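You operate a simulated robot arm through the tools that you are given. There is no shell and no other tool. Be economical: measure what you need, move in short steps, check, and stop when the job is done.

You are at the controls of a simulated robot arm. One attempt, no reset.

Task
Tidy up at the steel table. At the end: the brown wooden block labelled "tomato" from the steel table is on the brown table; the red sample cup is on the brown table; the blue sample cup is on the brown table; the filter with the red tab is on the brown table; whatever was shut is shut again. Leave all else as you found it, and nothing knocked over.
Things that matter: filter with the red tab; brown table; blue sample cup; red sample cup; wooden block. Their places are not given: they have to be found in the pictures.

The check looks at the end state, three seconds after you hand in, the way a careful person would. Anything else that was tipped, shoved, dropped, spilled or broken makes it a failure.

Robot
A 7-joint arm with a two-finger parallel gripper, fixed in place. Base frame: the origin is at the foot of the arm, x ahead of it, y to its left, z up. Lengths are in mm, angles in degrees, forces in N, time in s.
With the tool pointing down near the work surface it reaches from about 240 to 680 mm from the base axis. Its first joint turns from -66.0 to 66.0 degrees. Payload 2.4 kg.
Tool frame: the origin (TCP) lies between the finger pads and is the grasp point; the fingertips stand 30 mm ahead of it; z points along the fingers, y is the line along which they close. The gripper opens to 94 mm. The fingers are 28 mm wide and 10 mm thick; the gripper's body (50 by 96 mm) begins 55 mm behind the TCP.
Orientation is told as [roll, pitch, yaw] about the base's x, y, z axes, in that order, counted from this pose: with the fingers straight down and closing along the base's y, the tool's x points along the base's -x, its y along +y and its z along -z.

Tools
- The arm moves only by the tool apply_moves. Its arguments are lists of equal length, an entry for each row: "linear": the shift along the base's x, y, z in mm, a list of three; "turn": the turn, a rotation vector about the base's x, y, z in degrees, a list of three. In form: {"linear": [[tx, ty, tz], ...], "turn": [[wx, wy, wz], ...]}. A call has 1 to 12 rows; each row is the pose to reach, as a shift and turn from the pose commanded when the call began. "hand" is the closure, from 0 (fully open) to 1 (shut), set as the call begins (left out, the last holds). Rows are played at 5 a second. More than 50 mm and 8.6 degrees between two rows, or a gripper value outside its range, and nothing of the call is played. Where a pose cannot be reached the arm comes as near as it can. A force on the tool above 40 N (or 10 N above the force at the start of the call, whichever is more), or a blocked arm, ends the call early, and 0.2 s more pass. The fingers move at their own pace (about 153 mm/s each) and stop on an object; they squeeze with about 30 N. The grip force told is the motor's: it shows also when the fingers shut on nothing. Time passes only in rows, and 0.2 s behind the last, so rows that repeat a pose let the fingers close. It gives the time, the measured TCP pose, the force on the tool (base axes), the opening and the grip force at its end, in the units of the frame above (readings bear some noise).
- Cameras (640 x 400 px; columns grow to the right, rows downward): "scene" is fixed at [41.6, 463.5, 1419.6]; the picture's right is [-0.83, -0.55, 0.00], its down [-0.40, 0.61, -0.69] and it looks along [0.38, -0.57, -0.73] (base axes); focal length 285 px, centre (320, 200). "wrist" rides on the gripper at [-37, 0, -58] in the tool frame; the picture's right is [0.00, -1.00, 0.00], its down [0.97, 0.00, -0.24] and it looks along [0.24, 0.00, 0.97] (tool axes); focal length 218 px, centre (320, 200).
- camera(camera): a new picture of that camera. The clock stands still meanwhile.
- point_at(camera, pixels): for up to 12 pixels [column, row] of the newest picture of that camera ("zoom" is the newest enlarged one), the place [x, y, z] in the base frame of the surface seen there, good to about 3 mm, but the place of the scene camera against the robot may be out by one fixed shift of up to 25 mm in any direction. The clock stands still meanwhile.
- close_up(camera, box): a new picture of the part [left, top, right, bottom] of that camera's present view, enlarged. The clock stands still meanwhile.
- close_job(): hands the job in; it is judged then, once.

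Keep the steps short. Do not move on a guess: measure, check each grasp and each placing, and mend mistakes. In all there are 80 turns and 46 pictures (those below and enlarged ones count). Leave the gripper open and the arm clear of the work at the hand-in unless told otherwise, and finish with a single line.

The tools are called after ">>>" as a command line: name --argument value ..., lists and objects as JSON in quotes. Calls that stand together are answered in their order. apply_moves: Moves the arm, as the interface text tells. Its arguments: {"type":"object","properties":{"linear":{"type":"array"},"turn":{"type":"array"},"hand":{"type":"number"}},"required":["linear","turn"]} The other tools are called the same way: camera (camera) takes a picture; point_at (camera, pixels) gives the place of the surface under pixels of a picture; close_up (camera, box) takes an enlarged picture of a part of a camera's view; close_job () hands the job in.

At the start:

```text
clock: 0.0
tcp_pos: [383.1, -103.8, 1106.9]
tool_rot: [0.0, 0.0, 0.0]
contact_force: [0.4, 0.1, 0.0]
width: 93.9
gripper_force: 0.0
```

scene: 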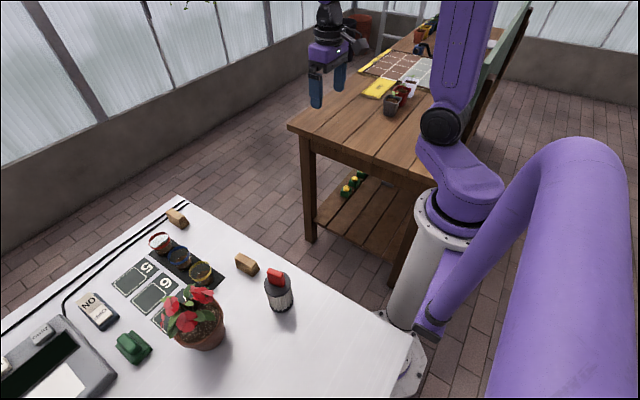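
wrist: 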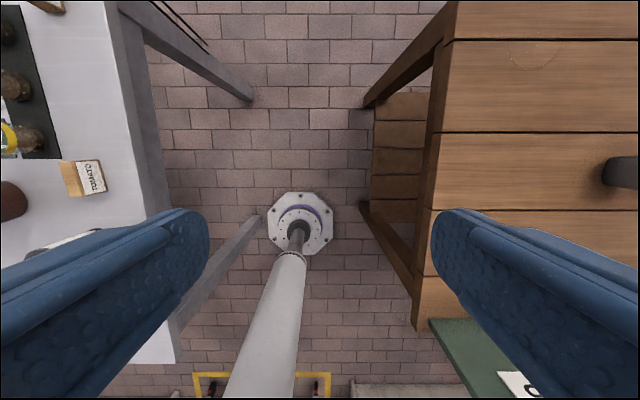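

I see the light table (steel) near the scene camera and the brown table farther away. I'll enlarge both to identify the objects.

>>> close_up --camera "scene" --box '[60, 190, 320, 360]'

>>> close_up --camera "scene" --box '[280, 0, 540, 165]'

>>> close_up --camera "scene" --box '[0, 240, 240, 400]'

```text
2.35 times, centred on (190, 275) of scene
```

zoom: 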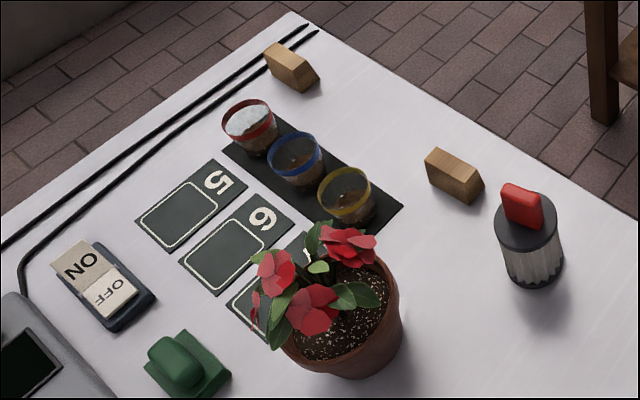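

```text
2.42 times, centred on (410, 82) of scene
```

zoom: 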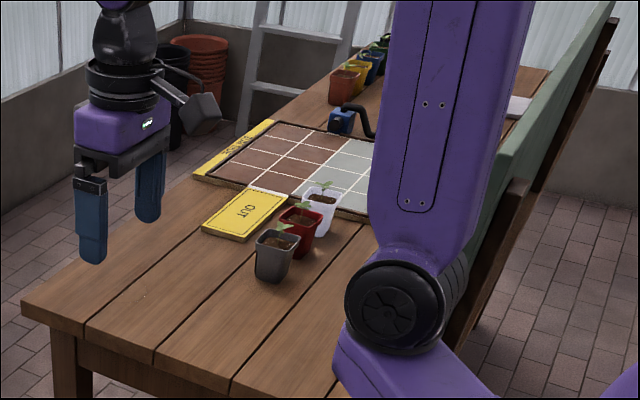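

```text
2.50 times, centred on (120, 320) of scene
```

zoom: 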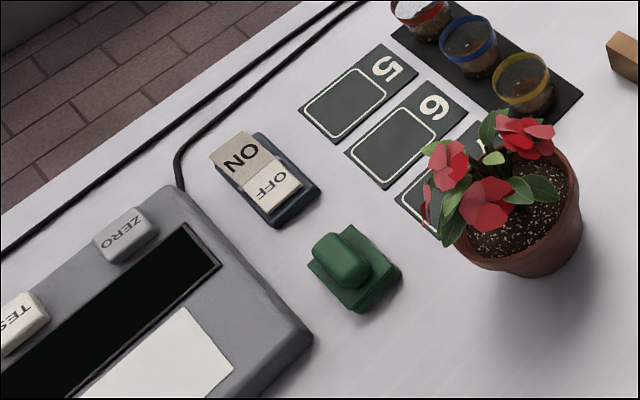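

In the wrist picture the block labelled TOMATO is at about (85,178); another block is farther off. I measure the things in both pictures.

>>> camera --camera "scene"

>>> point_at --camera "scene" --pixels '[[246, 262], [177, 215], [158, 240], [178, 256], [200, 270], [276, 272], [279, 305], [200, 330], [330, 340], [340, 125], [370, 110], [410, 150]]'

>>> camera --camera "wrist"

>>> point_at --camera "wrist" --pixels '[[68, 178], [92, 177], [15, 85], [20, 140], [100, 100], [450, 100], [430, 290], [500, 200], [625, 170], [600, 330], [440, 320], [108, 210]]'

```text
40 pictures are left
```

scene: 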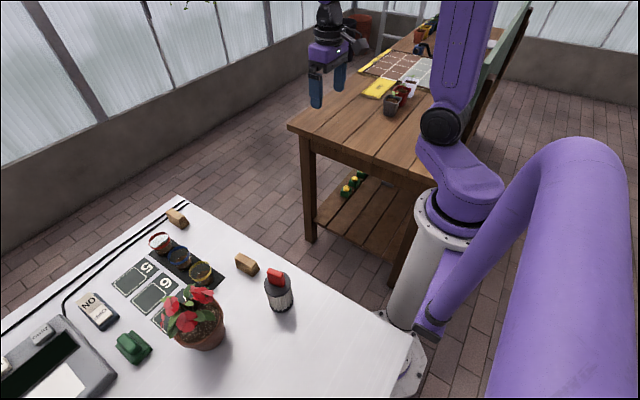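

```text
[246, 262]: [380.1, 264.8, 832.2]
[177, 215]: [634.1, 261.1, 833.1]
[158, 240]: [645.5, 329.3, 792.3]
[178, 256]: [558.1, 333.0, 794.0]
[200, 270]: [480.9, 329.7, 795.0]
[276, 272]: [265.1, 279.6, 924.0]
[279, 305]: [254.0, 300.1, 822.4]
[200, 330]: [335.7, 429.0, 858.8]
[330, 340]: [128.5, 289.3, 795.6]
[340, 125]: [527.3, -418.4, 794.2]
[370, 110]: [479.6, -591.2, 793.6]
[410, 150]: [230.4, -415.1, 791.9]
```

```text
39 pictures are left
```

wrist: 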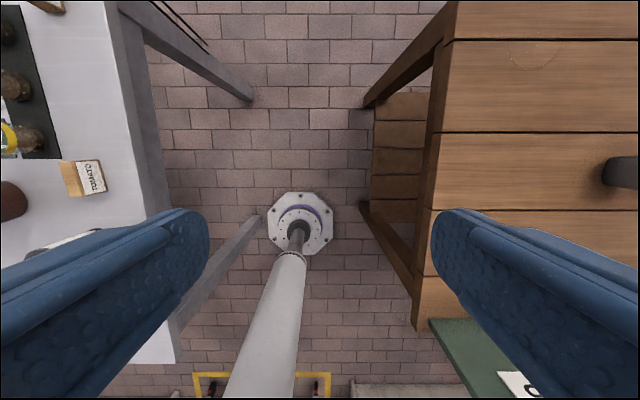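

```text
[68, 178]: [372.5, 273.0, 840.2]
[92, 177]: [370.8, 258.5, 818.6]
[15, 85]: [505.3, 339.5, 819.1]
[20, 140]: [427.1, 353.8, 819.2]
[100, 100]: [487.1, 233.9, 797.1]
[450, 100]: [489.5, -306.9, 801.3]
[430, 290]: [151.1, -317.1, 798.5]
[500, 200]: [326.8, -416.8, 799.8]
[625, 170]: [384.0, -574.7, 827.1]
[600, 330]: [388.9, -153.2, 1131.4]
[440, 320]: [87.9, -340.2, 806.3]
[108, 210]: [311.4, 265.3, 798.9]
```

The brown table is free at about x 250–500, y −330…−500. Next I move high over the steel table for a precise wrist look.

>>> apply_moves --linear '[[5, 45, 0], [10, 90, 0], [15, 135, 0], [25, 180, 0], [35, 225, 0], [45, 270, 0], [55, 315, 0], [67, 354, 0], [67, 374, 0], [67, 374, 0]]' --turn '[[0, 0, 0], [0, 0, 0], [0, 0, 0], [0, 0, 0], [0, 0, 0], [0, 0, 0], [0, 0, 0], [0, 0, 0], [0, 0, 0], [0, 0, 0]]' --hand 0

>>> camera --camera "wrist"

```text
clock: 2.2
tcp_pos: [449.9, 269.2, 1107.5]
tool_rot: [0.1, 0.1, -0.1]
contact_force: [0.1, -0.2, -0.4]
width: 94.1
gripper_force: 0.1
```

```text
38 pictures are left
```

wrist: 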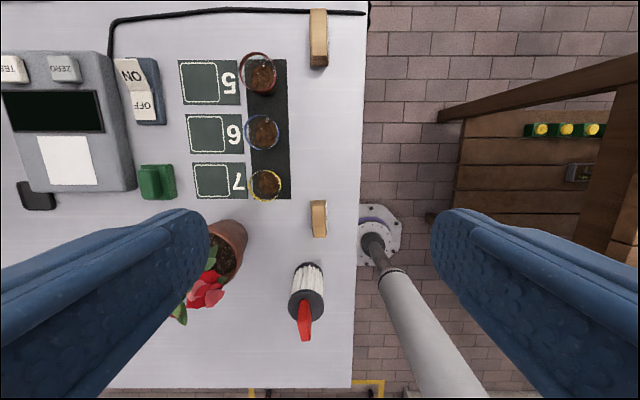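

All three cups are visible: red (258,73), blue (262,132), yellow (265,185). I enlarge the cups and the filter.

>>> close_up --camera "wrist" --box '[170, 0, 350, 210]'

>>> point_at --camera "wrist" --pixels '[[258, 73], [262, 132], [265, 185], [322, 219], [312, 219], [304, 318], [306, 295], [295, 309], [318, 309], [306, 335], [309, 268], [319, 40]]'

>>> close_up --camera "wrist" --box '[240, 190, 380, 350]'

```text
1.90 times, centred on (260, 105) of wrist
```

zoom: 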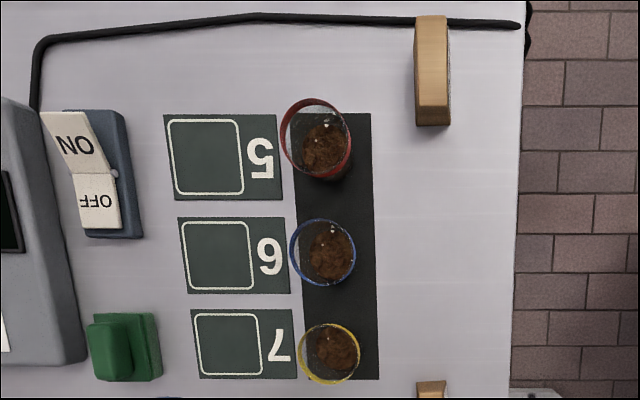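

```text
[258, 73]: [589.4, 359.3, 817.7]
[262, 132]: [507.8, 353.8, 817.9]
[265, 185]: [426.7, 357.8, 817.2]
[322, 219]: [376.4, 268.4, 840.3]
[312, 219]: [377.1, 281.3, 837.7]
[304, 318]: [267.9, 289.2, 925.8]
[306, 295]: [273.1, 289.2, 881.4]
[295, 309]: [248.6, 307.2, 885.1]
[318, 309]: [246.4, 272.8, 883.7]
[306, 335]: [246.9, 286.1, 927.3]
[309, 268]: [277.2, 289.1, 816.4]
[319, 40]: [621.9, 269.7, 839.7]
```

```text
2.50 times, centred on (310, 270) of wrist
```

zoom: 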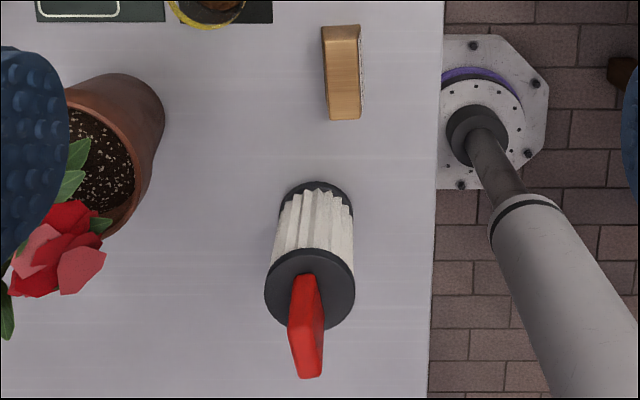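

Cups stand in a row along x; the filter stands upright at about (252, 289). I start with the tomato block (top z≈840, centre ≈(377, 270)): I lower to z≈920 and check.

>>> apply_moves --linear '[[-37, 0, -20], [-73, 1, -60], [-73, 1, -105], [-73, 1, -150], [-73, 1, -185], [-73, 1, -185]]' --turn '[[0, 0, 0], [0, 0, 0], [0, 0, 0], [0, 0, 0], [0, 0, 0], [0, 0, 0]]'

>>> camera --camera "wrist"

```text
refused: row 2 steps farther than a row can; nothing moved
```

```text
35 pictures are left
```

wrist: 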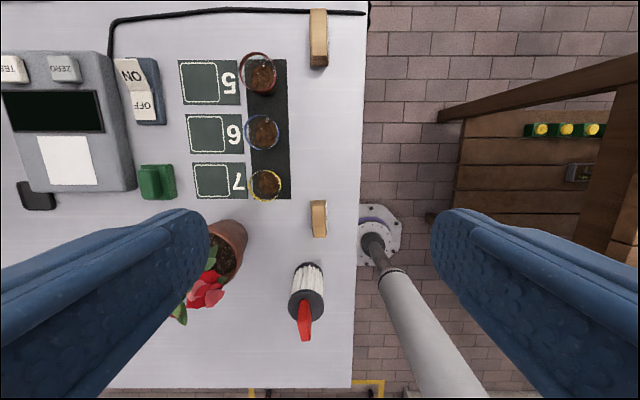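

One step was too long; I split it.

>>> apply_moves --linear '[[-37, 0, 0], [-73, 1, -20], [-73, 1, -60], [-73, 1, -105], [-73, 1, -150], [-73, 1, -185], [-73, 1, -185]]' --turn '[[0, 0, 0], [0, 0, 0], [0, 0, 0], [0, 0, 0], [0, 0, 0], [0, 0, 0], [0, 0, 0]]'

>>> camera --camera "wrist"

```text
clock: 3.8
tcp_pos: [376.5, 270.0, 922.9]
tool_rot: [0.1, 0.0, -0.1]
contact_force: [0.2, -1.0, 0.6]
width: 94.3
gripper_force: 0.0
```

```text
34 pictures are left
```

wrist: 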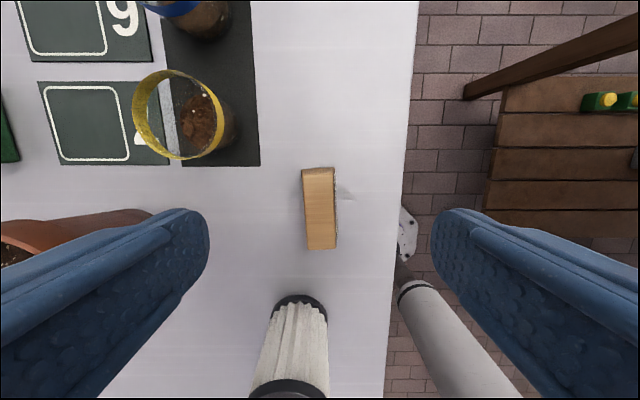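

The block top spans (301..336, 167..250). I measure its corners and the yellow cup's rim (for cup size).

>>> point_at --camera "wrist" --pixels '[[304, 175], [332, 173], [308, 245], [334, 243], [320, 208], [137, 118], [155, 78], [160, 152], [224, 110], [215, 150], [195, 120], [300, 388]]'

```text
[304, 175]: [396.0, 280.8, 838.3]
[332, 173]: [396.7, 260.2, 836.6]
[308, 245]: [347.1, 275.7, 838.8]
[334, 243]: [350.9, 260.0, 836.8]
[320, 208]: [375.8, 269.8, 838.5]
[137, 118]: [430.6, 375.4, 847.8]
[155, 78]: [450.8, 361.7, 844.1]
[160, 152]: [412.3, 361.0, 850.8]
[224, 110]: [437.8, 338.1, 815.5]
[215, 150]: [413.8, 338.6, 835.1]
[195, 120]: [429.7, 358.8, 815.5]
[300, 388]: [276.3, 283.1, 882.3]
```

Block centre ≈(373, 269.5), thickness ≈24 along y. I descend to z≈836 (fingertips ≈806).

>>> apply_moves --linear '[[-3, -0.5, -30], [-3, -0.5, -60], [-3, -0.5, -80], [-3, -0.5, -86], [-3, -0.5, -86]]' --turn '[[0, 0, 1], [0, 0, 2], [0, 0, 3], [0, 0, 3], [0, 0, 3]]'

>>> apply_moves --linear '[[0, 0, 0], [0, 0, 0], [0, 0, 0], [0, 0, 0]]' --turn '[[0, 0, 0], [0, 0, 0], [0, 0, 0], [0, 0, 0]]' --hand 1

```text
clock: 5.0
tcp_pos: [374.4, 269.0, 835.4]
tool_rot: [-0.1, 0.0, 3.1]
contact_force: [0.0, -0.2, 0.1]
width: 94.0
gripper_force: 0.0
```

```text
clock: 6.0
tcp_pos: [375.2, 269.2, 836.1]
tool_rot: [0.0, 0.0, 3.0]
contact_force: [-0.9, -0.4, -0.2]
width: 25.3
gripper_force: 30.2
```

Grip holds at 25 mm. I lift and carry toward the brown table.

>>> apply_moves --linear '[[0, 0, 30], [0, 0, 75], [0, 0, 120], [0, 0, 165], [0, -45, 175], [0, -92, 180], [0, -140, 180], [0, -188, 180], [0, -236, 180], [0, -284, 180], [0, -332, 180], [0, -380, 180]]' --turn '[[0, 0, 0], [0, 0, 0], [0, 0, 0], [0, 0, 0], [0, 0, 0], [0, 0, 0], [0, 0, 0], [0, 0, 0], [0, 0, -1], [0, 0, -2], [0, 0, -3], [0, 0, -3]]'

>>> apply_moves --linear '[[0, -48, 0], [0, -96, 0], [0, -144, 0], [0, -192, 0], [0, -240, 0], [0, -280, 0], [0, -280, 0]]' --turn '[[0, 0, 0], [0, 0, 0], [0, 0, 0], [0, 0, 0], [0, 0, 0], [0, 0, 0], [0, 0, 0]]'

>>> camera --camera "wrist"

>>> camera --camera "scene"

```text
clock: 8.6
tcp_pos: [374.5, -114.2, 1015.8]
tool_rot: [0.1, -0.1, 0.1]
contact_force: [0.7, -0.3, 0.5]
width: 25.1
gripper_force: 30.4
```

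```text
clock: 10.2
tcp_pos: [374.7, -392.7, 1015.6]
tool_rot: [0.0, 0.0, 0.1]
contact_force: [0.4, -0.8, 0.1]
width: 24.9
gripper_force: 29.4
```

```text
33 pictures are left
```

wrist: 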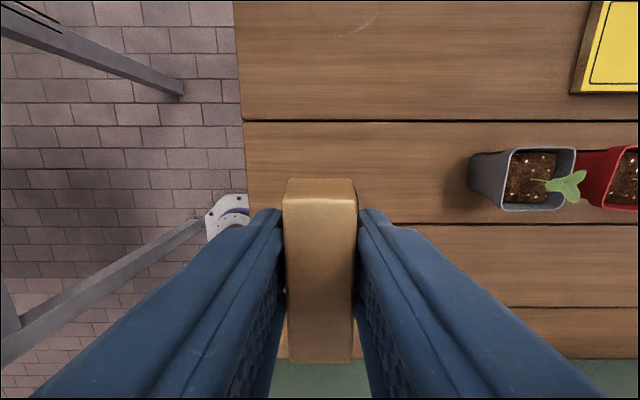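

```text
32 pictures are left
```

scene: 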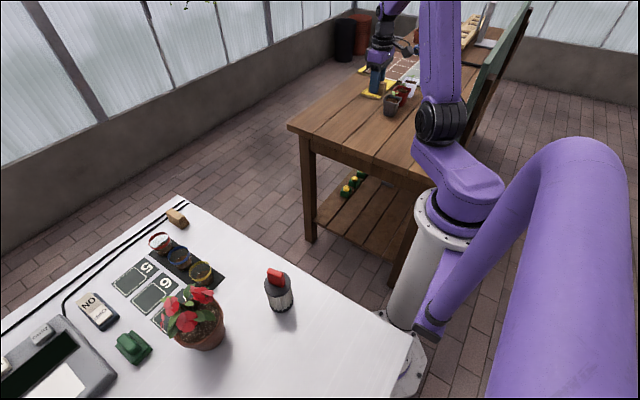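

The spot below is clear (grey pot well to the right at (540,180)). I lower to z≈837.

>>> apply_moves --linear '[[0, 0, -45], [0, 0, -90], [0, 0, -135], [0, 0, -165], [0, 0, -174], [0, 0, -178], [0, 0, -178]]' --turn '[[0, 0, 0], [0, 0, 0], [0, 0, 0], [0, 0, 0], [0, 0, 0], [0, 0, 0], [0, 0, 0]]'

```text
clock: 11.8
tcp_pos: [374.3, -389.1, 839.1]
tool_rot: [0.1, 0.0, 0.1]
contact_force: [0.2, -0.6, 1.2]
width: 25.1
gripper_force: 29.9
```

No contact yet; 2 mm more.

>>> apply_moves --linear '[[0, 0, -1], [0, 0, -2], [0, 0, -2]]' --turn '[[0, 0, 0], [0, 0, 0], [0, 0, 0]]'

```text
clock: 12.6
tcp_pos: [374.3, -390.0, 836.9]
tool_rot: [0.0, 0.0, 0.1]
contact_force: [-1.0, 0.8, 5.2]
width: 24.9
gripper_force: 29.7
```

Contact (≈5 N). I open and rise straight up.

>>> apply_moves --linear '[[0, 0, 0], [0, 0, 0], [0, 0, 0], [0, 0, 40], [0, 0, 85], [0, 0, 130], [0, 0, 175], [0, 0, 215]]' --turn '[[0, 0, 0], [0, 0, 0], [0, 0, 0], [0, 0, 0], [0, 0, 0], [0, 0, 0], [0, 0, 0], [0, 0, 0]]' --hand 0

>>> camera --camera "wrist"

```text
clock: 14.4
tcp_pos: [372.7, -388.9, 1053.1]
tool_rot: [0.1, 0.2, 0.1]
contact_force: [0.0, -0.1, 0.3]
width: 93.9
gripper_force: 0.0
```

```text
31 pictures are left
```

wrist: 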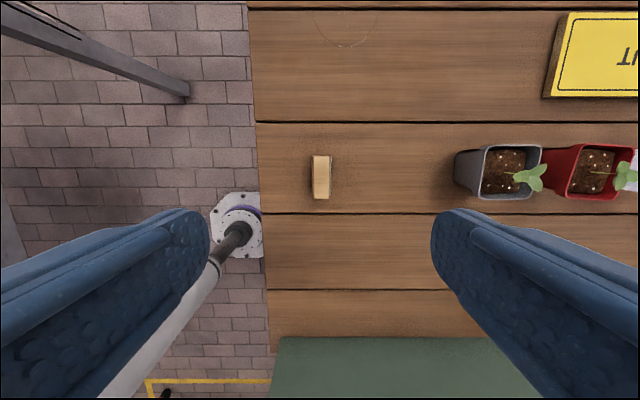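

The block stands neatly at (321,177). Now I go back for the filter, first to (300, 285) high for a look.

>>> apply_moves --linear '[[0, 48, 0], [0, 96, 0], [0, 144, 0], [0, 192, 0], [0, 240, 0], [0, 288, 0], [0, 336, 0], [0, 384, 0], [0, 432, 0], [0, 480, 0], [0, 528, 0], [0, 576, 0]]' --turn '[[0, 0, 0], [0, 0, 0], [0, 0, 0], [0, 0, 0], [0, 0, 0], [0, 0, 0], [0, 0, 0], [0, 0, 0], [0, 0, 0], [0, 0, 0], [0, 0, 0], [0, 0, 0]]'

>>> apply_moves --linear '[[-35, 33, 0], [-70, 66, 0], [-100, 99, 0], [-110, 100, 0], [-110, 100, 0]]' --turn '[[0, 0, 0], [0, 0, 0], [0, 0, 0], [0, 0, 0], [0, 0, 0]]'

>>> camera --camera "wrist"

```text
clock: 17.0
tcp_pos: [373.3, 186.1, 1051.7]
tool_rot: [0.1, 0.0, 0.0]
contact_force: [-1.4, -0.4, -0.4]
width: 94.2
gripper_force: 0.0
```

```text
clock: 18.2
tcp_pos: [262.8, 285.2, 1054.1]
tool_rot: [0.1, 0.0, 0.0]
contact_force: [-0.7, 0.3, 0.3]
width: 94.0
gripper_force: 0.1
```

```text
30 pictures are left
```

wrist: 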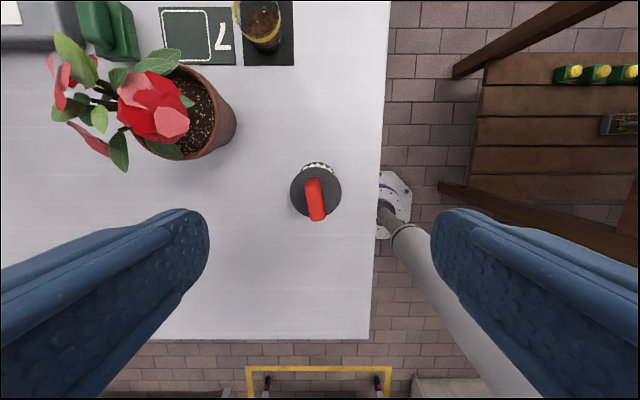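

The filter's cap is round at about (316,192), tab along the vertical. I measure its edges and the tab.

>>> point_at --camera "wrist" --pixels '[[293, 191], [339, 191], [300, 175], [332, 175], [300, 208], [333, 208], [312, 185], [318, 215], [313, 195], [318, 166], [185, 70], [215, 130]]'

>>> close_up --camera "wrist" --box '[270, 150, 360, 240]'

```text
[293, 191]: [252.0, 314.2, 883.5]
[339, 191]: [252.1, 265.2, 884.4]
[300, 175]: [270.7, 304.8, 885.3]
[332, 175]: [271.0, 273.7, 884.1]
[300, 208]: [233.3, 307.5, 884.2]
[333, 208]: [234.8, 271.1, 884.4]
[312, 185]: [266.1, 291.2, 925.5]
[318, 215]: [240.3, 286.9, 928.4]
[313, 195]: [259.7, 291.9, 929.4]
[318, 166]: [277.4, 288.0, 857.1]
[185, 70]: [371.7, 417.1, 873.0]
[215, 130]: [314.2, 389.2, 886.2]
```

```text
4.44 times, centred on (315, 195) of wrist
```

zoom: 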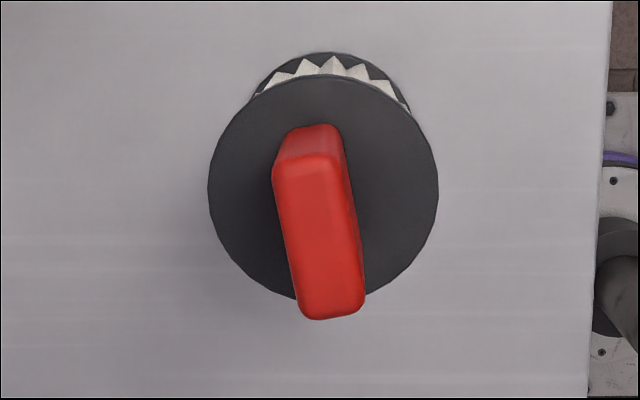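

Cap centre ≈(252, 289.5), Ø≈50, top z 884; tab 886–929, turned ≈10°. I'll grip the tab: descend in line with the yaw, TCP to ≈919.

>>> apply_moves --linear '[[-5, 2, -20], [-10, 4, -45], [-10, 4, -80], [-10, 4, -110], [-10, 4, -133], [-10, 4, -133]]' --turn '[[0, 0, 5], [0, 0, 10], [0, 0, 10], [0, 0, 10], [0, 0, 10], [0, 0, 10]]'

>>> camera --camera "wrist"

```text
clock: 19.6
tcp_pos: [251.3, 290.1, 920.0]
tool_rot: [0.0, 0.0, 10.1]
contact_force: [0.6, -0.2, -1.1]
width: 94.2
gripper_force: 0.0
```

```text
28 pictures are left
```

wrist: 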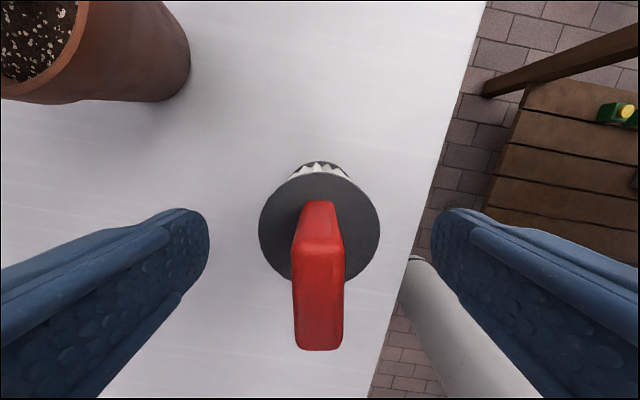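

Well aligned with the tab between the fingers. I close.

>>> apply_moves --linear '[[0, 0, 0], [0, 0, 0], [0, 0, 0], [0, 0, 0]]' --turn '[[0, 0, 0], [0, 0, 0], [0, 0, 0], [0, 0, 0]]' --hand 1

>>> apply_moves --linear '[[0, 0, 10], [0, 0, 30], [0, 0, 30]]' --turn '[[0, 0, 0], [0, 0, 0], [0, 0, 0]]'

>>> camera --camera "scene"

```text
clock: 20.6
tcp_pos: [252.0, 290.9, 917.7]
tool_rot: [0.1, 0.1, 10.0]
contact_force: [0.4, 0.2, -0.6]
width: 17.6
gripper_force: 30.2
```

```text
clock: 21.4
tcp_pos: [252.3, 290.3, 948.8]
tool_rot: [0.0, 0.0, 10.1]
contact_force: [-0.5, 0.0, -0.8]
width: 18.1
gripper_force: 30.5
```

```text
27 pictures are left
```

scene: 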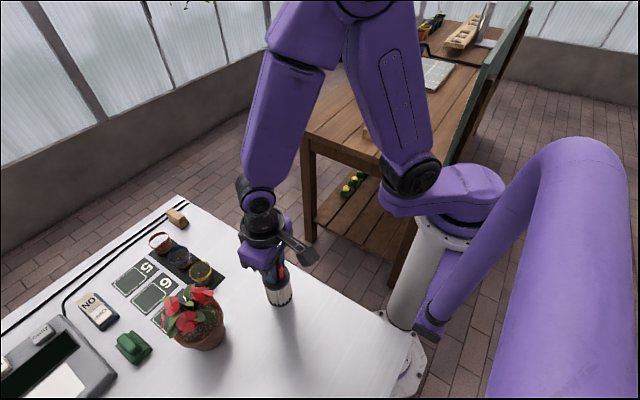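

The filter is held (18 mm). I lift it further and carry to the brown table at about (290, −390).

>>> apply_moves --linear '[[0, 0, 45], [0, 0, 90], [15, -30, 110], [30, -70, 110], [42, -115, 110], [42, -163, 110], [42, -211, 110], [42, -259, 110], [42, -307, 110], [42, -355, 110], [42, -403, 110], [42, -451, 110]]' --turn '[[0, 0, 0], [0, 0, 0], [0, 0, 0], [0, 0, 0], [0, 0, 0], [0, 0, 0], [0, 0, 0], [0, 0, 0], [0, 0, 0], [0, 0, 0], [0, 0, 0], [0, 0, 0]]'

>>> apply_moves --linear '[[0, -48, 0], [0, -96, 0], [0, -144, 0], [0, -192, 0], [0, -229, 0], [0, -229, 0]]' --turn '[[0, 0, 0], [0, 0, -3], [0, 0, -6], [0, 0, -10], [0, 0, -10], [0, 0, -10]]'

>>> camera --camera "wrist"

```text
clock: 24.0
tcp_pos: [294.8, -163.2, 1058.3]
tool_rot: [0.0, 0.1, 10.1]
contact_force: [-0.2, -0.5, -0.8]
width: 17.7
gripper_force: 29.7
```

```text
clock: 25.4
tcp_pos: [293.9, -389.9, 1056.1]
tool_rot: [0.0, 0.0, 0.0]
contact_force: [0.0, 0.7, -0.5]
width: 17.7
gripper_force: 30.3
```

```text
26 pictures are left
```

wrist: 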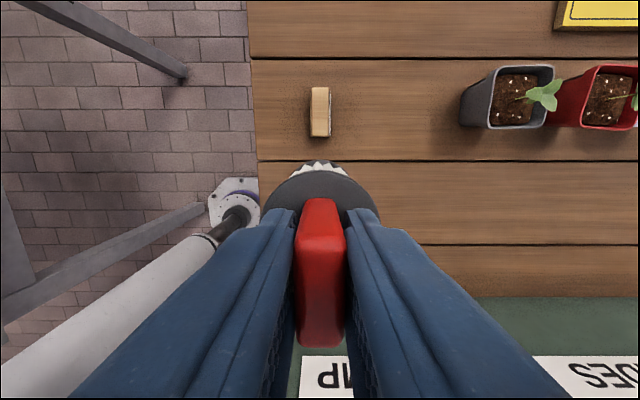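

I check the green board's edge against the placing spot.

>>> point_at --camera "wrist" --pixels '[[520, 320], [520, 290], [520, 200], [255, 100], [320, 110]]'

```text
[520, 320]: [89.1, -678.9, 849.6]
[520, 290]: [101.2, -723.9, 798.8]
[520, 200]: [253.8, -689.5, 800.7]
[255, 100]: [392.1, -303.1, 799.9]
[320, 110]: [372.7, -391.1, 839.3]
```

Clear. I lower to near contact.

>>> apply_moves --linear '[[0, 0, -40], [0, 0, -80], [0, 0, -115], [0, 0, -130], [0, 0, -135], [0, 0, -135]]' --turn '[[0, 0, 0], [0, 0, 0], [0, 0, 0], [0, 0, 0], [0, 0, 0], [0, 0, 0]]'

>>> apply_moves --linear '[[0, 0, -1], [0, 0, -2], [0, 0, -3], [0, 0, -3]]' --turn '[[0, 0, 0], [0, 0, 0], [0, 0, 0], [0, 0, 0]]'

```text
clock: 26.8
tcp_pos: [296.4, -390.4, 923.3]
tool_rot: [0.0, 0.0, 0.0]
contact_force: [-0.8, 0.2, -0.6]
width: 17.8
gripper_force: 30.0
```

```text
clock: 27.8
tcp_pos: [296.0, -391.3, 919.7]
tool_rot: [0.1, 0.0, 0.1]
contact_force: [0.0, 0.5, -1.4]
width: 17.8
gripper_force: 30.5
```

Still no contact; 1 mm steps further.

>>> apply_moves --linear '[[0, 0, -1], [0, 0, -1.5], [0, 0, -1.5]]' --turn '[[0, 0, 0], [0, 0, 0], [0, 0, 0]]'

```text
clock: 28.6
tcp_pos: [295.2, -391.2, 919.5]
tool_rot: [-0.1, 0.1, 0.2]
contact_force: [-1.5, 0.5, 7.2]
width: 17.8
gripper_force: 29.9
```

Contact at 7 N. I open and rise.

>>> apply_moves --linear '[[0, 0, 0], [0, 0, 0], [0, 0, 0], [0, 0, 40], [0, 0, 85], [0, 0, 130], [0, 0, 160]]' --turn '[[0, 0, 0], [0, 0, 0], [0, 0, 0], [0, 0, 0], [0, 0, 0], [0, 0, 0], [0, 0, 0]]' --hand 0

>>> camera --camera "wrist"

```text
clock: 30.2
tcp_pos: [294.8, -388.7, 1080.2]
tool_rot: [-0.1, 0.0, 0.0]
contact_force: [-0.8, -0.5, -0.8]
width: 93.9
gripper_force: 0.0
```

```text
25 pictures are left
```

wrist: 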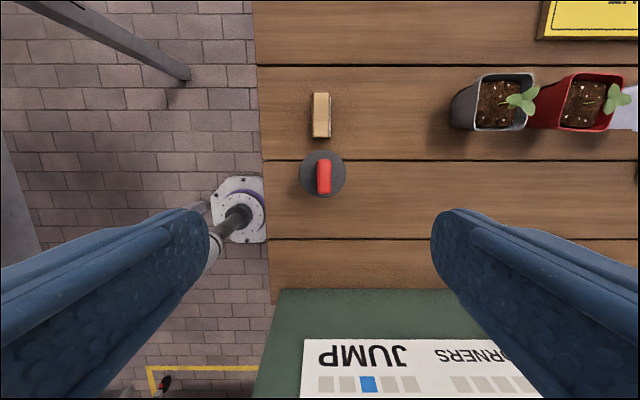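

The filter stands upright. I go for the cups: to about (490, 345) at z≈1000.

>>> apply_moves --linear '[[10, 46, 0], [20, 92, 0], [30, 138, 0], [40, 184, 0], [50, 230, 0], [60, 276, 0], [70, 322, 0], [80, 368, 0], [90, 414, 0], [100, 460, 0], [110, 506, 0], [120, 552, 0]]' --turn '[[0, 0, 0], [0, 0, 0], [0, 0, 0], [0, 0, 0], [0, 0, 0], [0, 0, 0], [0, 0, 0], [0, 0, 0], [0, 0, 0], [0, 0, 0], [0, 0, 0], [0, 0, 0]]'

>>> apply_moves --linear '[[15, 40, -20], [30, 80, -40], [45, 120, -60], [60, 155, -80], [75, 182, -90], [75, 182, -90]]' --turn '[[0, 0, 0], [0, 0, 0], [0, 0, 0], [0, 0, 0], [0, 0, 0], [0, 0, 0]]'

>>> camera --camera "wrist"

```text
clock: 32.8
tcp_pos: [417.0, 163.2, 1076.6]
tool_rot: [0.0, 0.0, 0.0]
contact_force: [0.5, -0.5, -0.1]
width: 93.9
gripper_force: 0.2
```

```text
clock: 34.2
tcp_pos: [492.0, 343.8, 989.1]
tool_rot: [0.0, 0.0, 0.0]
contact_force: [0.3, 0.4, 1.1]
width: 93.8
gripper_force: 0.1
```

```text
24 pictures are left
```

wrist: 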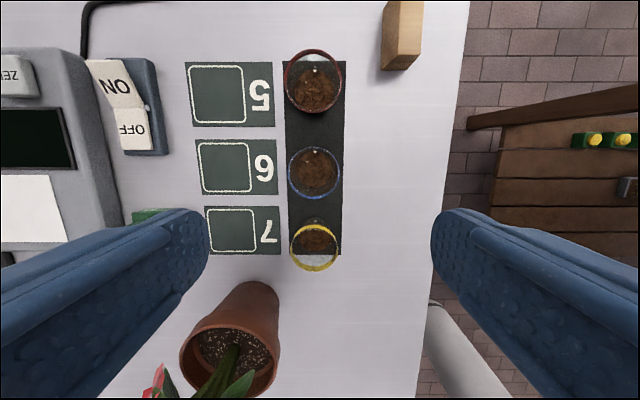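

Now I look closely at the cups.

>>> close_up --camera "wrist" --box '[260, 40, 370, 210]'

>>> point_at --camera "wrist" --pixels '[[284, 78], [314, 50], [345, 85], [314, 115], [288, 173], [314, 148], [340, 172], [314, 199], [314, 90], [314, 172], [303, 8], [310, 20]]'

```text
2.35 times, centred on (315, 125) of wrist
```

zoom: 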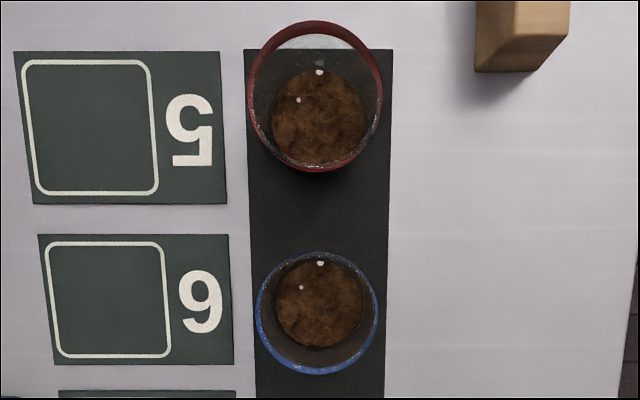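

```text
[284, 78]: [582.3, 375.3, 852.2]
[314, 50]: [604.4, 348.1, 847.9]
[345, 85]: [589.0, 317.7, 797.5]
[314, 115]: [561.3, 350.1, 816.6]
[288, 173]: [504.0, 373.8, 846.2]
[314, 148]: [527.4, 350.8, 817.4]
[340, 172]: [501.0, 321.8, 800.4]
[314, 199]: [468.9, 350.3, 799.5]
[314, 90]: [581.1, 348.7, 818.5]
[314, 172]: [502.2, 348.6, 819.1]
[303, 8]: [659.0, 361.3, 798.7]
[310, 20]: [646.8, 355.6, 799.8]
```

Blue cup centre ≈(503, 350), rim Ø≈48, rim z≈850; red ≈(581.5, 350). I descend above blue to z≈890 and look.

>>> apply_moves --linear '[[6, 3, -30], [11, 6, -65], [11, 6, -98], [11, 6, -98]]' --turn '[[0, 0, 0], [0, 0, 0], [0, 0, 0], [0, 0, 0]]'

>>> camera --camera "wrist"

```text
clock: 35.2
tcp_pos: [504.0, 351.1, 888.5]
tool_rot: [0.0, 0.0, 0.0]
contact_force: [-0.8, -0.2, -0.2]
width: 93.9
gripper_force: 0.0
```

```text
22 pictures are left
```

wrist: 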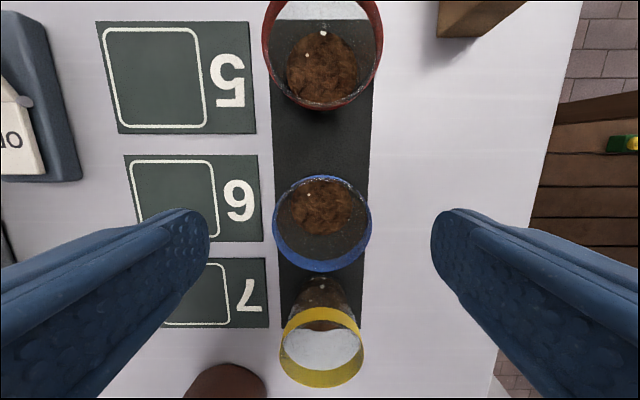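

Blue rim (272–371, 176–271) is centred between the fingers. I descend to z≈838 and close.

>>> apply_moves --linear '[[1, 0, -20], [1, 0, -40], [1, 0, -50], [1, 0, -50]]' --turn '[[0, 0, 0], [0, 0, 0], [0, 0, 0], [0, 0, 0]]'

>>> apply_moves --linear '[[0, 0, 0], [0, 0, 0], [0, 0, 0], [0, 0, 0]]' --turn '[[0, 0, 0], [0, 0, 0], [0, 0, 0], [0, 0, 0]]' --hand 1

>>> camera --camera "wrist"

```text
clock: 36.2
tcp_pos: [504.0, 350.1, 842.4]
tool_rot: [0.0, -0.1, 0.1]
contact_force: [-0.6, 1.2, -0.4]
width: 94.0
gripper_force: 0.0
```

```text
clock: 37.2
tcp_pos: [503.4, 349.3, 841.8]
tool_rot: [0.0, 0.0, -0.1]
contact_force: [0.4, -0.4, 1.1]
width: 45.0
gripper_force: 30.2
```

```text
21 pictures are left
```

wrist: 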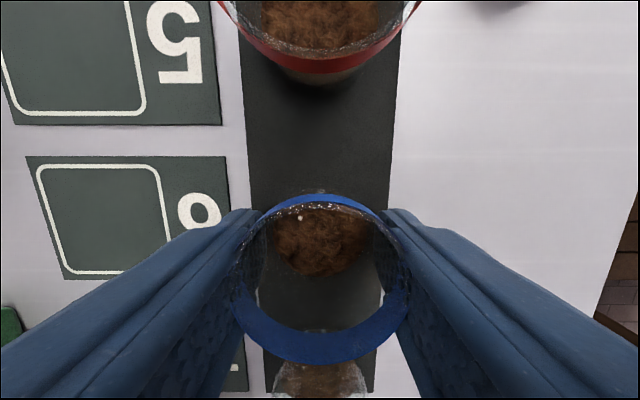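

Gripped at 45 mm. I lift slowly and check.

>>> apply_moves --linear '[[0, 0, 6], [0, 0, 15], [0, 0, 30], [0, 0, 50], [0, 0, 50]]' --turn '[[0, 0, 0], [0, 0, 0], [0, 0, 0], [0, 0, 0], [0, 0, 0]]'

>>> camera --camera "wrist"

```text
clock: 38.4
tcp_pos: [500.6, 349.4, 891.5]
tool_rot: [0.0, 0.0, 0.0]
contact_force: [-0.1, -0.2, -1.0]
width: 44.7
gripper_force: 30.0
```

```text
20 pictures are left
```

wrist: 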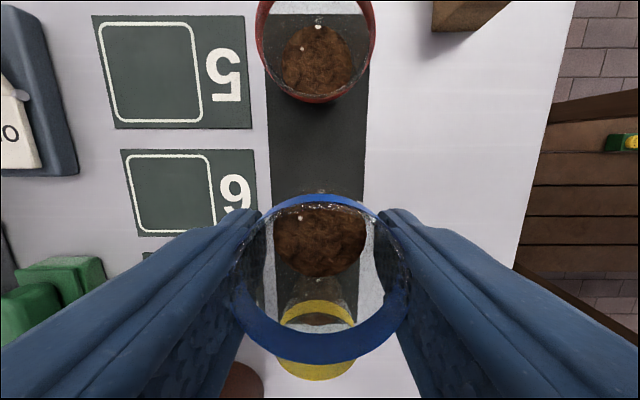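

Cup upright in the grip. I lift and carry to ≈(460, −390) at a moderate pace.

>>> apply_moves --linear '[[0, 0, 30], [0, 0, 70], [0, -10, 105], [-2, -40, 120], [-4, -80, 120], [-8, -125, 120], [-12, -170, 120], [-16, -215, 120], [-20, -260, 120], [-24, -305, 120], [-28, -350, 120], [-30, -395, 120]]' --turn '[[0, 0, 0], [0, 0, 0], [0, 0, 0], [0, 0, 0], [0, 0, 0], [0, 0, 0], [0, 0, 0], [0, 0, 0], [0, 0, 0], [0, 0, 0], [0, 0, 0], [0, 0, 0]]'

>>> apply_moves --linear '[[-2, -45, 0], [-4, -90, 0], [-6, -135, 0], [-8, -180, 0], [-9, -225, 0], [-10, -270, 0], [-11, -310, 0], [-11, -335, 0], [-11, -344, 0], [-11, -344, -10], [-11, -344, -10]]' --turn '[[0, 0, 0], [0, 0, 0], [0, 0, 0], [0, 0, 0], [0, 0, 0], [0, 0, 0], [0, 0, 0], [0, 0, 0], [0, 0, 0], [0, 0, 0], [0, 0, 0]]'

>>> camera --camera "wrist"

```text
clock: 41.0
tcp_pos: [472.6, -46.5, 1011.8]
tool_rot: [0.0, 0.0, 0.2]
contact_force: [-0.4, 0.0, 0.1]
width: 44.8
gripper_force: 29.8
```

```text
clock: 43.4
tcp_pos: [461.4, -390.1, 1001.5]
tool_rot: [0.1, 0.0, -0.1]
contact_force: [0.0, 0.5, -0.9]
width: 44.8
gripper_force: 29.9
```

```text
19 pictures are left
```

wrist: 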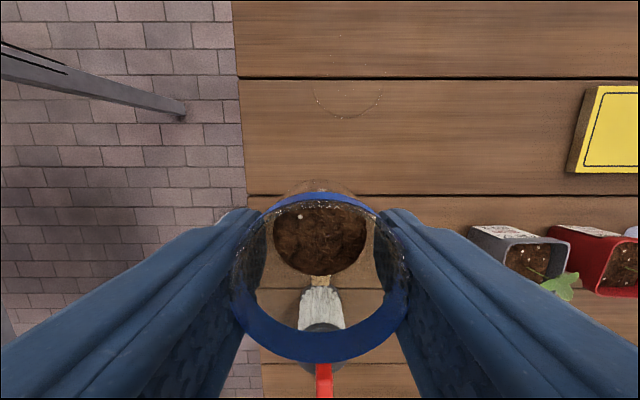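

The spot is free. I lower to z≈846, then feel for contact.

>>> apply_moves --linear '[[0, 0, -40], [0, 0, -80], [0, 0, -115], [0, 0, -140], [0, 0, -154], [0, 0, -154]]' --turn '[[0, 0, 0], [0, 0, 0], [0, 0, 0], [0, 0, 0], [0, 0, 0], [0, 0, 0]]'

>>> apply_moves --linear '[[0, 0, -1.5], [0, 0, -3], [0, 0, -4], [0, 0, -4]]' --turn '[[0, 0, 0], [0, 0, 0], [0, 0, 0], [0, 0, 0]]'

```text
clock: 44.8
tcp_pos: [462.1, -391.1, 846.4]
tool_rot: [0.0, 0.0, 0.0]
contact_force: [-0.2, 0.1, 0.1]
width: 44.9
gripper_force: 30.2
```

```text
clock: 45.8
tcp_pos: [460.3, -390.5, 843.5]
tool_rot: [0.0, 0.0, 0.0]
contact_force: [-0.1, -0.2, -0.5]
width: 45.0
gripper_force: 29.5
```

No contact yet; 1 mm at a time.

>>> apply_moves --linear '[[0, 0, -0.7], [0, 0, -1.3], [0, 0, -1.3]]' --turn '[[0, 0, 0], [0, 0, 0], [0, 0, 0]]'

```text
clock: 46.6
tcp_pos: [461.3, -390.5, 841.8]
tool_rot: [0.0, -0.1, 0.0]
contact_force: [0.0, -0.3, -0.9]
width: 44.7
gripper_force: 29.8
```

>>> apply_moves --linear '[[0, 0, -0.7], [0, 0, -1.3], [0, 0, -1.3]]' --turn '[[0, 0, 0], [0, 0, 0], [0, 0, 0]]'

```text
clock: 47.4
tcp_pos: [462.0, -389.6, 839.1]
tool_rot: [0.0, 0.0, 0.1]
contact_force: [0.8, 0.1, -1.3]
width: 44.8
gripper_force: 30.2
```

>>> apply_moves --linear '[[0, 0, -0.7], [0, 0, -1.3], [0, 0, -1.3]]' --turn '[[0, 0, 0], [0, 0, 0], [0, 0, 0]]'

```text
clock: 48.2
tcp_pos: [461.9, -389.3, 840.2]
tool_rot: [0.0, 0.0, 0.0]
contact_force: [-3.4, 2.6, 13.7]
width: 44.9
gripper_force: 29.9
```

Contact (≈14 N). I open and rise slowly.

>>> apply_moves --linear '[[0, 0, 0.5], [0, 0, 0.5], [0, 0, 0.5]]' --turn '[[0, 0, 0], [0, 0, 0], [0, 0, 0]]' --hand 0

>>> apply_moves --linear '[[0, 0, 20], [0, 0, 50], [0, 0, 95], [0, 0, 140], [0, 0, 180], [0, 0, 210]]' --turn '[[0, 0, 0], [0, 0, 0], [0, 0, 0], [0, 0, 0], [0, 0, 0], [0, 0, 0]]'

>>> camera --camera "wrist"

```text
clock: 49.0
tcp_pos: [461.3, -389.8, 839.6]
tool_rot: [0.0, 0.0, 0.1]
contact_force: [0.8, 0.1, 0.1]
width: 94.1
gripper_force: 0.1
```

```text
clock: 50.4
tcp_pos: [459.3, -387.5, 1049.1]
tool_rot: [0.0, 0.0, 0.1]
contact_force: [-0.7, 0.6, -0.5]
width: 93.9
gripper_force: 0.0
```

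```text
18 pictures are left
```

wrist: 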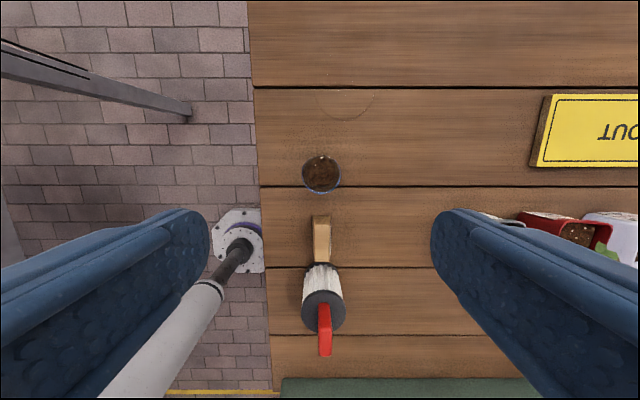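

Blue cup stands upright on the table. Back for the red cup: to ≈(565, 349), z≈940.

>>> apply_moves --linear '[[0, 48, 0], [0, 96, 0], [0, 144, 0], [0, 192, 0], [0, 240, 0], [0, 288, 0], [0, 336, 0], [0, 384, 0], [0, 432, 0], [0, 480, 0], [0, 528, -5], [0, 576, -10]]' --turn '[[0, 0, 0], [0, 0, 0], [0, 0, 0], [0, 0, 0], [0, 0, 0], [0, 0, 0], [0, 0, 0], [0, 0, 0], [0, 0, 0], [0, 0, 0], [0, 0, 0], [0, 0, 0]]'

>>> apply_moves --linear '[[25, 38, -15], [50, 76, -30], [72, 112, -50], [90, 145, -75], [105, 163, -95], [105, 163, -95]]' --turn '[[0, 0, 0], [0, 0, 0], [0, 0, 0], [0, 0, 0], [0, 0, 0], [0, 0, 0]]' --hand 0.2

>>> camera --camera "wrist"

```text
clock: 53.0
tcp_pos: [460.7, 185.0, 1041.0]
tool_rot: [0.0, 0.0, 0.0]
contact_force: [-0.2, 0.5, 0.0]
width: 94.1
gripper_force: 0.0
```

```text
clock: 54.4
tcp_pos: [566.4, 348.5, 945.9]
tool_rot: [0.0, 0.0, 0.1]
contact_force: [-0.2, 0.7, 0.7]
width: 75.3
gripper_force: 0.1
```

```text
17 pictures are left
```

wrist: 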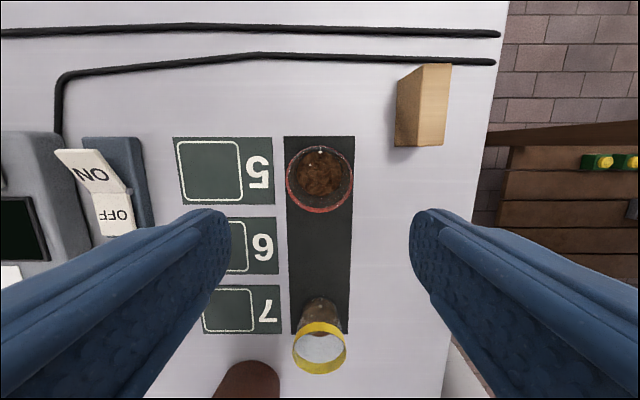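

Red rim is centred at (319.5,179.5) → centre ≈(580, 349). I go down in two stages, watching reach.

>>> apply_moves --linear '[[7, 0.5, -15], [14, 0.5, -35], [14, 0.5, -52], [14, 0.5, -52]]' --turn '[[0, 0, 0], [0, 0, 0], [0, 0, 0], [0, 0, 0]]'

>>> camera --camera "wrist"

```text
clock: 55.4
tcp_pos: [580.6, 349.6, 892.6]
tool_rot: [-0.1, 0.0, 0.1]
contact_force: [0.0, 0.1, -0.1]
width: 75.4
gripper_force: 0.0
```

```text
16 pictures are left
```

wrist: 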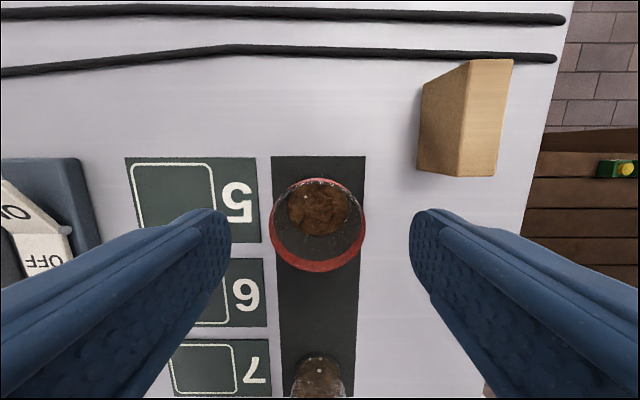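

Aligned like the blue one was. I descend 51 mm, then close.

>>> apply_moves --linear '[[1, 0.5, -20], [1, 0.5, -40], [1, 0.5, -51], [1, 0.5, -51]]' --turn '[[0, 0, 0], [0, 0, 0], [0, 0, 0], [0, 0, 0]]'

>>> apply_moves --linear '[[0, 0, 0], [0, 0, 0], [0, 0, 0], [0, 0, 0]]' --turn '[[0, 0, 0], [0, 0, 0], [0, 0, 0], [0, 0, 0]]' --hand 1

>>> apply_moves --linear '[[0, 0, 6], [0, 0, 15], [0, 0, 30], [0, 0, 50], [0, 0, 50]]' --turn '[[0, 0, 0], [0, 0, 0], [0, 0, 0], [0, 0, 0], [0, 0, 0]]'

>>> camera --camera "wrist"

```text
clock: 56.4
tcp_pos: [580.9, 350.6, 842.0]
tool_rot: [0.0, 0.0, 0.0]
contact_force: [-1.1, 0.3, -0.4]
width: 75.2
gripper_force: 0.0
```

```text
clock: 57.4
tcp_pos: [581.2, 351.1, 841.6]
tool_rot: [0.0, 0.1, 0.0]
contact_force: [0.4, -0.1, -0.3]
width: 44.6
gripper_force: 29.7
```

```text
clock: 58.6
tcp_pos: [581.5, 350.4, 890.4]
tool_rot: [0.1, 0.0, 0.1]
contact_force: [-0.6, 0.9, -0.1]
width: 44.8
gripper_force: 30.4
```

```text
15 pictures are left
```

wrist: 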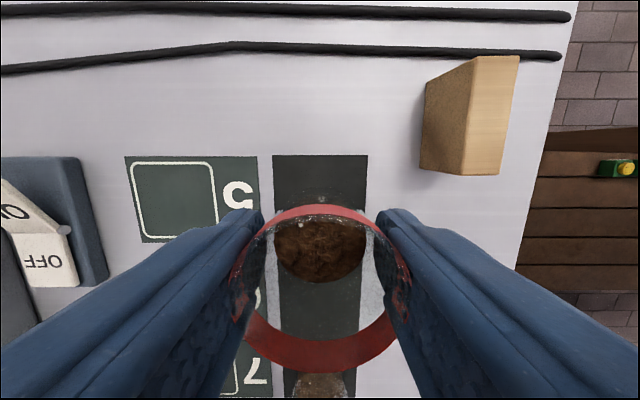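

Red cup held upright. I lift while drawing inward and carry to ≈(538, −380).

>>> apply_moves --linear '[[-5, 0, 25], [-15, 0, 60], [-25, -10, 90], [-35, -40, 115], [-43, -80, 120], [-43, -125, 120], [-43, -170, 120], [-43, -215, 120], [-43, -260, 120], [-43, -305, 120], [-43, -350, 120], [-43, -395, 120]]' --turn '[[0, 0, 0], [0, 0, 0], [0, 0, 0], [0, 0, 0], [0, 0, 0], [0, 0, 0], [0, 0, 0], [0, 0, 0], [0, 0, 0], [0, 0, 0], [0, 0, 0], [0, 0, 0]]'

>>> apply_moves --linear '[[0, -45, 0], [0, -90, 0], [0, -135, 0], [0, -180, 0], [0, -225, 0], [0, -270, 0], [0, -305, -10], [0, -325, -20], [0, -335, -30], [0, -335, -30]]' --turn '[[0, 0, 0], [0, 0, 0], [0, 0, 0], [0, 0, 0], [0, 0, 0], [0, 0, 0], [0, 0, 0], [0, 0, 0], [0, 0, 0], [0, 0, 0]]'

>>> camera --camera "wrist"

```text
clock: 61.2
tcp_pos: [538.9, -44.3, 1011.1]
tool_rot: [0.0, 0.0, 0.0]
contact_force: [-1.0, 0.0, -0.7]
width: 44.9
gripper_force: 29.9
```

```text
clock: 63.4
tcp_pos: [538.2, -379.0, 980.9]
tool_rot: [0.0, 0.0, 0.1]
contact_force: [0.2, 0.0, -0.3]
width: 44.8
gripper_force: 30.0
```

```text
14 pictures are left
```

wrist: 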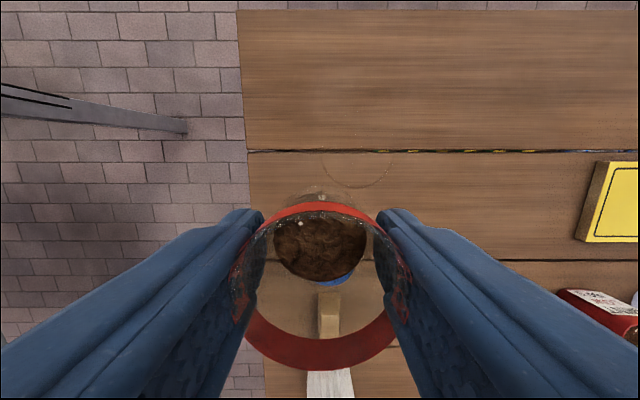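

Spot is free and on a single plank. I lower to ≈846, then feel.

>>> apply_moves --linear '[[0, 0, -40], [0, 0, -80], [0, 0, -110], [0, 0, -128], [0, 0, -137], [0, 0, -137]]' --turn '[[0, 0, 0], [0, 0, 0], [0, 0, 0], [0, 0, 0], [0, 0, 0], [0, 0, 0]]'

>>> apply_moves --linear '[[0, 0, -1], [0, 0, -2], [0, 0, -2]]' --turn '[[0, 0, 0], [0, 0, 0], [0, 0, 0]]'

```text
clock: 64.8
tcp_pos: [538.6, -378.9, 843.7]
tool_rot: [0.0, 0.0, 0.2]
contact_force: [-0.4, 0.9, -0.3]
width: 44.8
gripper_force: 30.0
```

```text
clock: 65.6
tcp_pos: [539.0, -379.5, 840.4]
tool_rot: [0.1, -0.1, 0.0]
contact_force: [-0.1, -0.8, 0.6]
width: 44.7
gripper_force: 29.9
```

>>> apply_moves --linear '[[0, 0, -0.7], [0, 0, -1.2], [0, 0, -1.2]]' --turn '[[0, 0, 0], [0, 0, 0], [0, 0, 0]]'

```text
clock: 66.4
tcp_pos: [539.3, -379.6, 840.4]
tool_rot: [0.0, 0.0, 0.1]
contact_force: [-0.4, -0.3, -0.8]
width: 44.7
gripper_force: 29.6
```

>>> apply_moves --linear '[[0, 0, -0.6], [0, 0, -1.1], [0, 0, -1.1]]' --turn '[[0, 0, 0], [0, 0, 0], [0, 0, 0]]'

```text
clock: 67.2
tcp_pos: [537.8, -379.4, 840.4]
tool_rot: [0.0, 0.0, -0.1]
contact_force: [-0.1, 0.4, -1.0]
width: 44.5
gripper_force: 30.0
```

>>> apply_moves --linear '[[0, 0, -0.6], [0, 0, -1.1], [0, 0, -1.1]]' --turn '[[0, 0, 0], [0, 0, 0], [0, 0, 0]]'

```text
clock: 68.0
tcp_pos: [538.0, -380.5, 839.4]
tool_rot: [0.1, -0.2, 0.1]
contact_force: [0.7, 0.4, 4.7]
width: 44.8
gripper_force: 30.1
```

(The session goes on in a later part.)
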